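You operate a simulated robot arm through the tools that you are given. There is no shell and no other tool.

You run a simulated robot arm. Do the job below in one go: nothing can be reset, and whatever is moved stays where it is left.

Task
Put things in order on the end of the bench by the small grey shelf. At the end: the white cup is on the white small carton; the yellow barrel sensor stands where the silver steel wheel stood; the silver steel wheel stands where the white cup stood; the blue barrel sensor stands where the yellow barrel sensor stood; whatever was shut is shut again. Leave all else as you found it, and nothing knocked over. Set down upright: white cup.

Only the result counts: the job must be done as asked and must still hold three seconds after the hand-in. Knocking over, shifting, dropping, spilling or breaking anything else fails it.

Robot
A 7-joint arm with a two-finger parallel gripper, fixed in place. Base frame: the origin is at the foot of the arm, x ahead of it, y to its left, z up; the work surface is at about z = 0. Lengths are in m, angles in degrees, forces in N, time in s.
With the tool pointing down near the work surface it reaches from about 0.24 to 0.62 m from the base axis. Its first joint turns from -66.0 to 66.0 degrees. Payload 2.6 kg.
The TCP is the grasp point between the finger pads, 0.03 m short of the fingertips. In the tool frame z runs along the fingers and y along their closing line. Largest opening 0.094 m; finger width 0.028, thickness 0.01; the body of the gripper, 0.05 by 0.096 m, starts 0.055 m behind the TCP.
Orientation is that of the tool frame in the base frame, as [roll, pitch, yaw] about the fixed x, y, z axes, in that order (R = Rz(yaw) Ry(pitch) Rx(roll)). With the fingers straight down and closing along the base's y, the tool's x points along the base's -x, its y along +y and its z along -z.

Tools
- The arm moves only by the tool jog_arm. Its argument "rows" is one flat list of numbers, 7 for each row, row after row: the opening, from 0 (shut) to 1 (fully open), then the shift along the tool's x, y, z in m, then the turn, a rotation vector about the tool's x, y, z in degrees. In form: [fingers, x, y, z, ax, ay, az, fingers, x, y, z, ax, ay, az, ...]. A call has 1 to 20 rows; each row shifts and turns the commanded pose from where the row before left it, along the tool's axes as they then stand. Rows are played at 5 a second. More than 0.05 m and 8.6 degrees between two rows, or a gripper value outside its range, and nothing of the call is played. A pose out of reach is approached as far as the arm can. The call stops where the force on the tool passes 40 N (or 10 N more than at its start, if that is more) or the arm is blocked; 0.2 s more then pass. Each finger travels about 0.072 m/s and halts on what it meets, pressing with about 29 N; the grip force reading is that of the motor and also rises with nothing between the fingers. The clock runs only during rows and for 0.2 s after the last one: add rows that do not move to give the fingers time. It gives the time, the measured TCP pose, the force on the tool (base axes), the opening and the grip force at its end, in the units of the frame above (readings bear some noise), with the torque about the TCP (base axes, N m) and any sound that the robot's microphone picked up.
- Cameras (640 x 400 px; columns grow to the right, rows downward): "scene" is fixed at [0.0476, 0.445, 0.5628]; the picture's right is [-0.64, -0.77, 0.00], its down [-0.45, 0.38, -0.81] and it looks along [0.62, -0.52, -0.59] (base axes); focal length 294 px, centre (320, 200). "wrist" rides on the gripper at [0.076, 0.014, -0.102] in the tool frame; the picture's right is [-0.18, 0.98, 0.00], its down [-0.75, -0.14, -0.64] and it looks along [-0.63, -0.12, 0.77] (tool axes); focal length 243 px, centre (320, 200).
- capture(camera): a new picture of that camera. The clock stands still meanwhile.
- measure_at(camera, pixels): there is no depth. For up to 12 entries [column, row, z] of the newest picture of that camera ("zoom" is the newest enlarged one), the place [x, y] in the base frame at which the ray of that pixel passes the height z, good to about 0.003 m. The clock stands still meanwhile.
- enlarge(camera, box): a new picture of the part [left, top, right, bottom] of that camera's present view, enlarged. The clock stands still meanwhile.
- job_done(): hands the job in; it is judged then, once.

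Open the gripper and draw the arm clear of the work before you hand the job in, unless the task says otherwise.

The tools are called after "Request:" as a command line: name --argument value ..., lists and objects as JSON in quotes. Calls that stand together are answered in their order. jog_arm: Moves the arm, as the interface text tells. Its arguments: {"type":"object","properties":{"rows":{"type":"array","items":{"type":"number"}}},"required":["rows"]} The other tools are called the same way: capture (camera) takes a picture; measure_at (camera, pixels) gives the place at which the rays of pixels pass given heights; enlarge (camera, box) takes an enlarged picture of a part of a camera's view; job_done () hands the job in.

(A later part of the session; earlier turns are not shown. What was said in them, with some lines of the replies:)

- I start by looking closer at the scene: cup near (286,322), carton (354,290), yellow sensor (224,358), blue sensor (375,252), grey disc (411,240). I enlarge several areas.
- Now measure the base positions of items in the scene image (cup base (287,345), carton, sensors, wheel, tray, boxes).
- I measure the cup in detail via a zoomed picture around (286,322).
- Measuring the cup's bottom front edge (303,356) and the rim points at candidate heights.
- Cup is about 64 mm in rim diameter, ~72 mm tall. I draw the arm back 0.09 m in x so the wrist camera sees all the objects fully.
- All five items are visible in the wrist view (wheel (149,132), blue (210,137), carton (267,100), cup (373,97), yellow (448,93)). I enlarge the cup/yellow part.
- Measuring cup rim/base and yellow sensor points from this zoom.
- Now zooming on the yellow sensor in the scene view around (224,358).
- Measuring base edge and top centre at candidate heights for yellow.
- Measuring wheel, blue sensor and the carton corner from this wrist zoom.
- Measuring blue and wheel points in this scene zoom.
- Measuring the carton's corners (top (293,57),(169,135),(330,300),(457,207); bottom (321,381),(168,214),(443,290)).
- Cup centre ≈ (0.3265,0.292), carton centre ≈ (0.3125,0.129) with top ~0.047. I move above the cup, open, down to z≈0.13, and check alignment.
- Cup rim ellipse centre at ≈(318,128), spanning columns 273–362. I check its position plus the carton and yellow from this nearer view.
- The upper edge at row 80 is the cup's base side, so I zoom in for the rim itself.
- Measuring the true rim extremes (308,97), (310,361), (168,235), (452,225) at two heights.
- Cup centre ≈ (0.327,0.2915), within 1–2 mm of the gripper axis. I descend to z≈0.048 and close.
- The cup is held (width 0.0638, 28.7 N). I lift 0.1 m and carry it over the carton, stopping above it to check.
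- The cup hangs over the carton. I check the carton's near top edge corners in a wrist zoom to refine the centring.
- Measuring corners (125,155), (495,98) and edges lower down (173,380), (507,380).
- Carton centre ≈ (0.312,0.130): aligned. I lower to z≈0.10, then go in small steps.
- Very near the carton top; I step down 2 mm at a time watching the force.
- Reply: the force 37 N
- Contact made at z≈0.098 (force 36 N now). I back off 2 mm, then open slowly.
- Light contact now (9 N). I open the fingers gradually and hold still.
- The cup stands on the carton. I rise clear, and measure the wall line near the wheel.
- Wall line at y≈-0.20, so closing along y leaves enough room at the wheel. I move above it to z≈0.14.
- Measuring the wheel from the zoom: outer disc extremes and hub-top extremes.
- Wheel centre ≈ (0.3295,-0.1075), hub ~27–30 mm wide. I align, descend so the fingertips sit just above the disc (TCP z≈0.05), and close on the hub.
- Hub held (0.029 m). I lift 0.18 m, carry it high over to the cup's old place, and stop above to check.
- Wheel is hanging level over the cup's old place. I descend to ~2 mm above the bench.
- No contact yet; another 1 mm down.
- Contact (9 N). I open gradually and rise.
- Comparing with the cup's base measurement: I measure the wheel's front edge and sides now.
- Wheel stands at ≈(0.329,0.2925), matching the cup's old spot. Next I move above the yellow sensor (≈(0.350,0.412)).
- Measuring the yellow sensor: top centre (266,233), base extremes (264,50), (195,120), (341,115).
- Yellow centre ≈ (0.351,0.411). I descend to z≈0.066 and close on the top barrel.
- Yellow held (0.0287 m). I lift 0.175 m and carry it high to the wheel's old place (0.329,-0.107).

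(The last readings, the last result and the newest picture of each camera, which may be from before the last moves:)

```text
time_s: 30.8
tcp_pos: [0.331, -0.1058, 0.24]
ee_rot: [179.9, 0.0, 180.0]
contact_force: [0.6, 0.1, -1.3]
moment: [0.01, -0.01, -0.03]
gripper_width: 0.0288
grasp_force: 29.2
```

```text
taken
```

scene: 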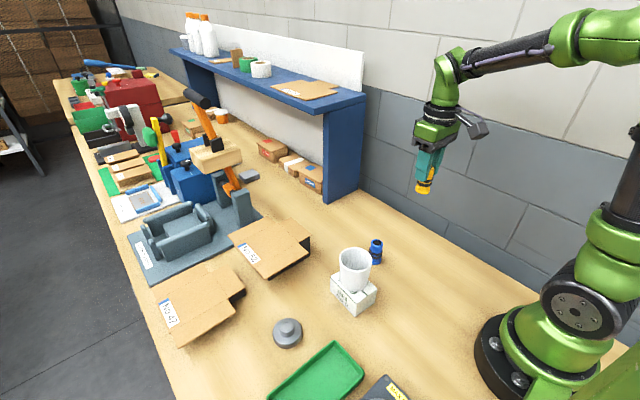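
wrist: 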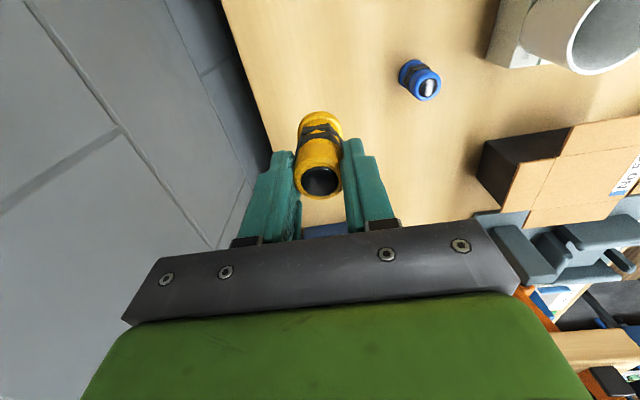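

Yellow is held upright above the wheel's old spot. I lower to ~2 mm above the bench, then step.

Request:
jog_arm --rows '[0.15, 0, 0, 0.045, 0, 0, 0, 0.15, 0, 0, 0.045, 0, 0, 0, 0.15, 0, 0, 0.045, 0, 0, 0, 0.15, 0, 0, 0.025, 0, 0, 0, 0.15, 0, 0, 0.013, 0, 0, 0, 0.15, 0, 0, 0, 0, 0, 0]'

Request:
jog_arm --rows '[0.15, 0, 0, 0.0012, 0, 0, 0, 0.15, 0, 0, 0, 0, 0, 0]'

```text
time_s: 32.2
tcp_pos: [0.329, -0.1059, 0.0665]
ee_rot: [179.9, 0.0, 179.9]
contact_force: [-0.2, 0.3, 0.1]
moment: [-0.01, 0.0, -0.01]
gripper_width: 0.0286
grasp_force: 29.4
```

```text
time_s: 32.8
tcp_pos: [0.3293, -0.1075, 0.0663]
ee_rot: [179.9, -0.1, -180.0]
contact_force: [-2.4, 0.5, 6.4]
moment: [0.03, 0.18, 0.0]
gripper_width: 0.0288
grasp_force: 29.2
```

Contact (6 N). I open gradually, then rise.

Request:
jog_arm --rows '[0.35, 0, 0, 0, 0, 0, 0, 0.5, 0, 0, 0, 0, 0, 0, 0.7, 0, 0, 0, 0, 0, 0, 0.7, 0, 0, 0, 0, 0, 0, 0.7, 0, 0, -0.03, 0, 0, 0, 0.7, 0, 0, -0.045, 0, 0, 0, 0.7, 0, 0, -0.025, 0, 0, 0, 0.7, 0, 0, 0, 0, 0, 0]'

Request:
enlarge --camera "scene" --box '[355, 200, 455, 270]'

```text
time_s: 34.6
tcp_pos: [0.3276, -0.1059, 0.1656]
ee_rot: [180.0, 0.0, -180.0]
contact_force: [0.1, -0.5, -0.1]
moment: [0.01, 0.03, 0.0]
gripper_width: 0.0657
grasp_force: 0.2
```

```text
5.71 times, centred on (405, 235) of scene
```

zoom: 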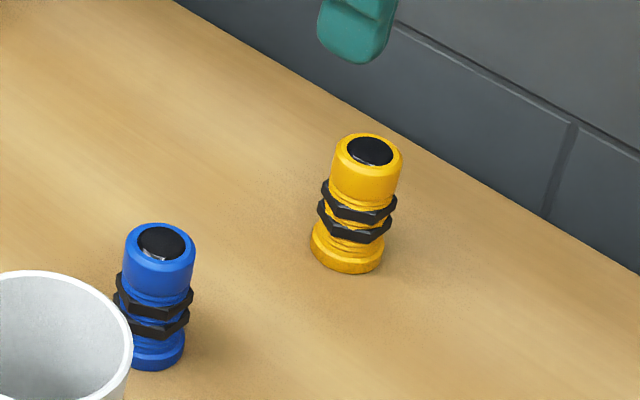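

Yellow stands at the wheel's old spot. I move above the blue sensor (≈(0.351,0.010)) and check.

Request:
jog_arm --rows '[0.7, -0.0073, 0.039, 0, 0, 0, 0, 0.7, -0.0073, 0.039, 0, 0, 0, 0, 0.7, -0.0074, 0.039, 0, 0, 0, 0, 0.7, 0, 0, 0.017, 0, 0, 0, 0.7, 0, 0, 0, 0, 0, 0]'

Request:
capture --camera "wrist"

Request:
enlarge --camera "wrist" --box '[270, 70, 390, 160]'

```text
time_s: 35.8
tcp_pos: [0.3516, 0.0101, 0.1485]
ee_rot: [-180.0, 0.0, -180.0]
contact_force: [-0.6, -0.4, -0.3]
moment: [0.01, 0.01, -0.02]
gripper_width: 0.0658
grasp_force: 0.1
```

```text
taken
```

wrist: 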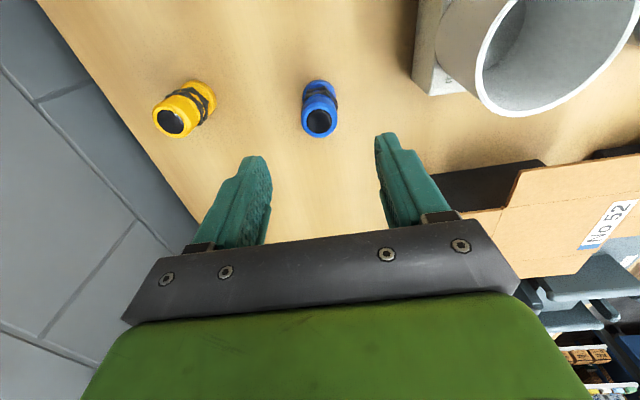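

```text
4.44 times, centred on (330, 115) of wrist
```

zoom: 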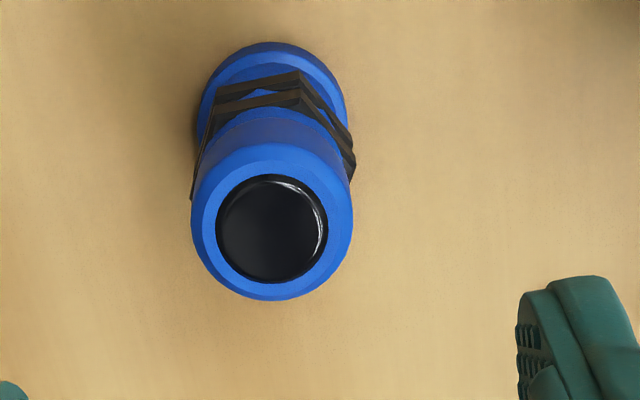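

The view matches the yellow one (top centre (272,230)), so blue is within ~1 mm of the gripper axis. I descend and close on the barrel.

Request:
jog_arm --rows '[0.7, 0, 0, 0.03, 0, 0, 0, 0.7, 0, 0, 0.03, 0, 0, 0, 0.7, 0, 0, 0.0235, 0, 0, 0, 0.7, 0, 0, 0, 0, 0, 0, 0.5, 0, 0, 0, 0, 0, 0, 0.3, 0, 0, 0, 0, 0, 0, 0.15, 0, 0, 0, 0, 0, 0, 0.15, 0, 0, 0, 0, 0, 0, 0.15, 0, 0, 0, 0, 0, 0]'

```text
time_s: 37.8
tcp_pos: [0.3502, 0.0099, 0.0672]
ee_rot: [180.0, 0.0, 180.0]
contact_force: [0.0, -0.1, 0.1]
moment: [0.03, 0.02, -0.02]
gripper_width: 0.0287
grasp_force: 29.4
```

Blue held (0.0287 m). I lift 0.175 m and carry it to the yellow sensor's old place (0.351,0.411).

Request:
jog_arm --rows '[0.15, 0, 0, -0.015, 0, 0, 0, 0.15, 0, 0, -0.04, 0, 0, 0, 0.15, 0, 0, -0.04, 0, 0, 0, 0.15, 0, 0, -0.04, 0, 0, 0, 0.15, 0, 0, -0.04, 0, 0, 0, 0.15, 0, 0.04012, 0, 0, 0, 0, 0.15, 0, 0.04012, 0, 0, 0, 0, 0.15, 0, 0.04012, 0, 0, 0, 0, 0.15, 0, 0.04012, 0, 0, 0, 0, 0.15, 0, 0.04012, 0, 0, 0, 0, 0.15, 0, 0.04012, 0, 0, 0, 0, 0.15, 0, 0.04012, 0, 0, 0, 0, 0.15, 0, 0.04012, 0, 0, 0, 0, 0.15, 0, 0.04012, 0, 0, 0, 0, 0.15, 0, 0.04012, 0, 0, 0, 0, 0.15, 0, 0, 0, 0, 0, 0, 0.15, 0, 0, 0, 0, 0, 0]'

Request:
capture --camera "wrist"

Request:
capture --camera "scene"

```text
time_s: 41.4
tcp_pos: [0.3489, 0.4126, 0.2423]
ee_rot: [-179.9, 0.0, 180.0]
contact_force: [0.5, -0.3, 0.4]
moment: [-0.02, -0.02, -0.01]
gripper_width: 0.0289
grasp_force: 29.2
```

```text
taken
```

wrist: 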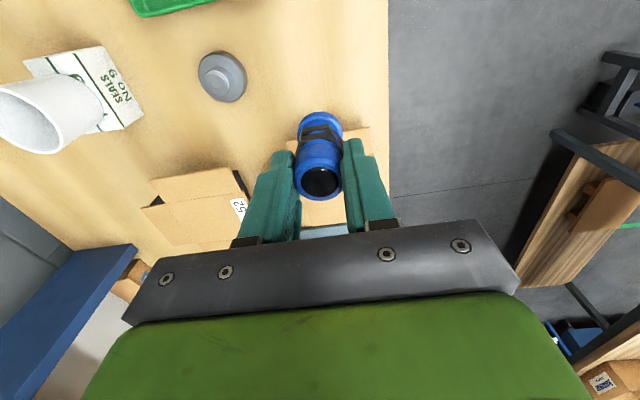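

```text
taken
```

scene: 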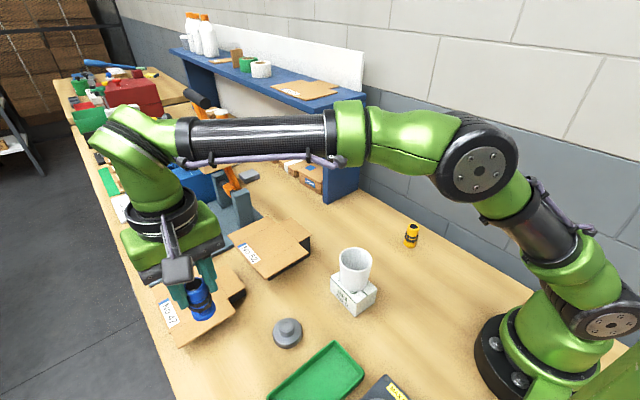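

Blue is upright above the yellow's old place. I lower to just above the bench, then step.

Request:
jog_arm --rows '[0.15, 0, 0, 0.045, 0, 0, 0, 0.15, 0, 0, 0.045, 0, 0, 0, 0.15, 0, 0, 0.045, 0, 0, 0, 0.15, 0, 0, 0.025, 0, 0, 0, 0.15, 0, 0, 0.013, 0, 0, 0, 0.15, 0, 0, 0, 0, 0, 0]'

Request:
jog_arm --rows '[0.15, 0, 0, 0.0012, 0, 0, 0, 0.15, 0, 0, 0, 0, 0, 0]'

```text
time_s: 42.8
tcp_pos: [0.3501, 0.4118, 0.0682]
ee_rot: [180.0, 0.1, 179.9]
contact_force: [0.3, -0.4, -0.2]
moment: [-0.01, 0.02, -0.01]
gripper_width: 0.0286
grasp_force: 29.2
```

```text
time_s: 43.4
tcp_pos: [0.3505, 0.4114, 0.0673]
ee_rot: [180.0, 0.0, 180.0]
contact_force: [0.0, -0.3, -1.0]
moment: [-0.01, -0.01, 0.0]
gripper_width: 0.0288
grasp_force: 28.9
```

No contact yet; one more millimetre.

Request:
jog_arm --rows '[0.15, 0, 0, 0.0009, 0, 0, 0, 0.15, 0, 0, 0, 0, 0, 0]'

```text
time_s: 44.0
tcp_pos: [0.3515, 0.4117, 0.0658]
ee_rot: [-179.9, 0.0, 180.0]
contact_force: [0.2, -1.1, -0.5]
moment: [0.01, 0.01, -0.01]
gripper_width: 0.0286
grasp_force: 29.2
```

Still no contact force; another small step.

Request:
jog_arm --rows '[0.15, 0, 0, 0.0009, 0, 0, 0, 0.15, 0, 0, 0, 0, 0, 0]'

```text
time_s: 44.6
tcp_pos: [0.3516, 0.4122, 0.0665]
ee_rot: [-180.0, 0.0, -180.0]
contact_force: [-1.3, -1.3, 2.1]
moment: [-0.04, 0.04, 0.02]
gripper_width: 0.0287
grasp_force: 29.1
```

Contact begins (≈2 N). I open gradually and rise clear, then move back and up.

Request:
jog_arm --rows '[0.35, 0, 0, 0, 0, 0, 0, 0.5, 0, 0, 0, 0, 0, 0, 0.7, 0, 0, 0, 0, 0, 0, 0.7, 0, 0, 0, 0, 0, 0, 0.7, 0, 0, -0.03, 0, 0, 0, 0.7, 0, 0, -0.045, 0, 0, 0, 1, 0, 0, -0.045, 0, 0, 0, 1, 0, 0, -0.045, 0, 0, 0, 1, 0, 0, -0.045, 0, 0, 0, 1, 0.02, -0.04, -0.01, 0, 0, 0, 1, 0.02, -0.04, -0.01, 0, 0, 0, 1, 0.02, -0.04, 0, 0, 0, 0, 1, 0.02, -0.04, 0, 0, 0, 0, 1, 0, 0, 0, 0, 0, 0]'

Request:
capture --camera "scene"

Request:
capture --camera "wrist"

Request:
enlarge --camera "scene" --box '[190, 330, 260, 385]'

```text
time_s: 47.6
tcp_pos: [0.2697, 0.251, 0.2954]
ee_rot: [-180.0, 0.0, 180.0]
contact_force: [0.3, 0.2, -0.5]
moment: [-0.01, -0.01, 0.0]
gripper_width: 0.0941
grasp_force: 0.0
```

```text
taken
```

scene: 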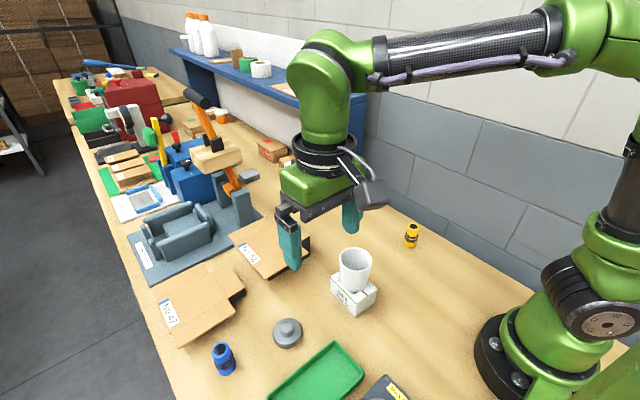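

```text
taken
```

wrist: 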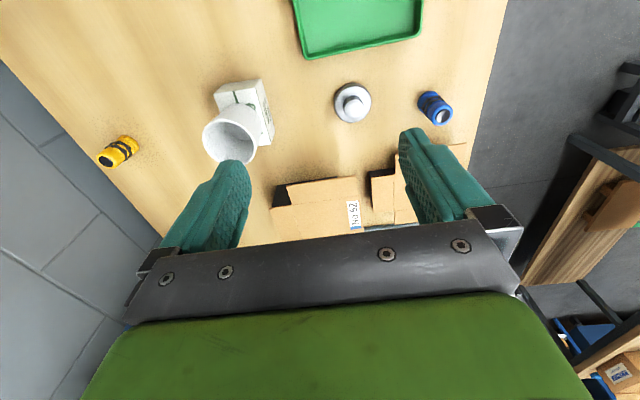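

```text
7.27 times, centred on (225, 358) of scene
```

zoom: 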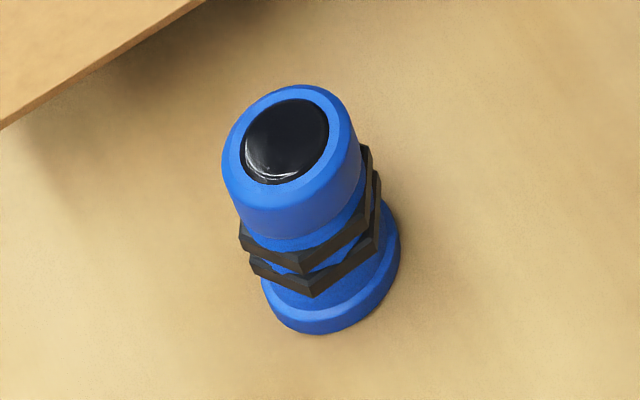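

Blue matches the old yellow view to within a pixel. I check the carton/cup and yellow for a last time.

Request:
enlarge --camera "scene" --box '[315, 255, 395, 320]'

Request:
enlarge --camera "scene" --box '[355, 220, 435, 270]'

Request:
measure_at --camera "zoom" --pixels '[[320, 200, 0.03]]'

```text
6.15 times, centred on (355, 288) of scene
```

zoom: 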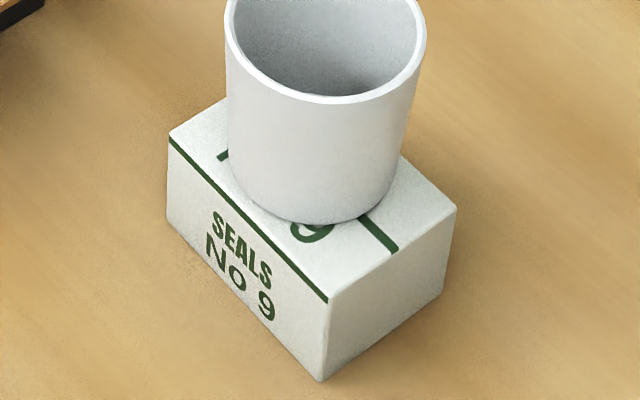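

```text
8.00 times, centred on (395, 245) of scene
```

zoom: 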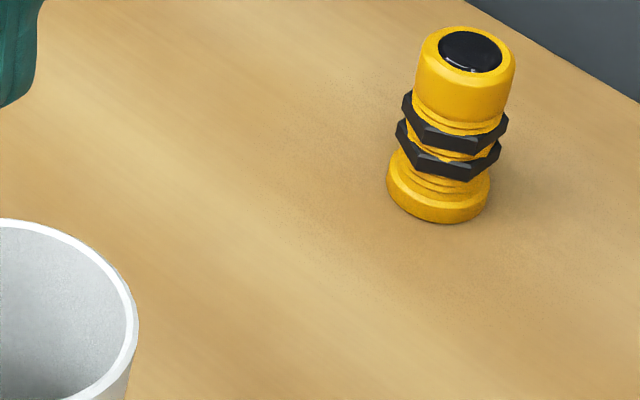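

```text
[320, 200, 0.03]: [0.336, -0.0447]
```

The carton has not moved (corners still at (169,135), (457,207), (321,381)) and the cup stands centred on it. Yellow sits on the wheel's old centre, the gripper is open and the arm is clear, so I hand in.

Request:
job_done

```text
The job is handed in.
```

The job is handed in, and the last pictures show everything where you asked:

- **White cup:** it stands upright, centred on the white carton marked "No 9". The carton did not move.
- **Silver steel wheel:** it stands where the cup stood, a couple of millimetres off by my measurements.
- **Yellow barrel sensor:** it stands upright where the wheel stood, within a few millimetres.
- **Blue barrel sensor:** it stands upright where the yellow sensor stood, within about a millimetre.

I opened nothing, so there was nothing to shut again. I touched none of the other items and saw nothing knocked over. The gripper is open and the arm is raised clear of the bench. The grey disc with a raised hub was the only wheel in view, so I took it to be the silver steel wheel.
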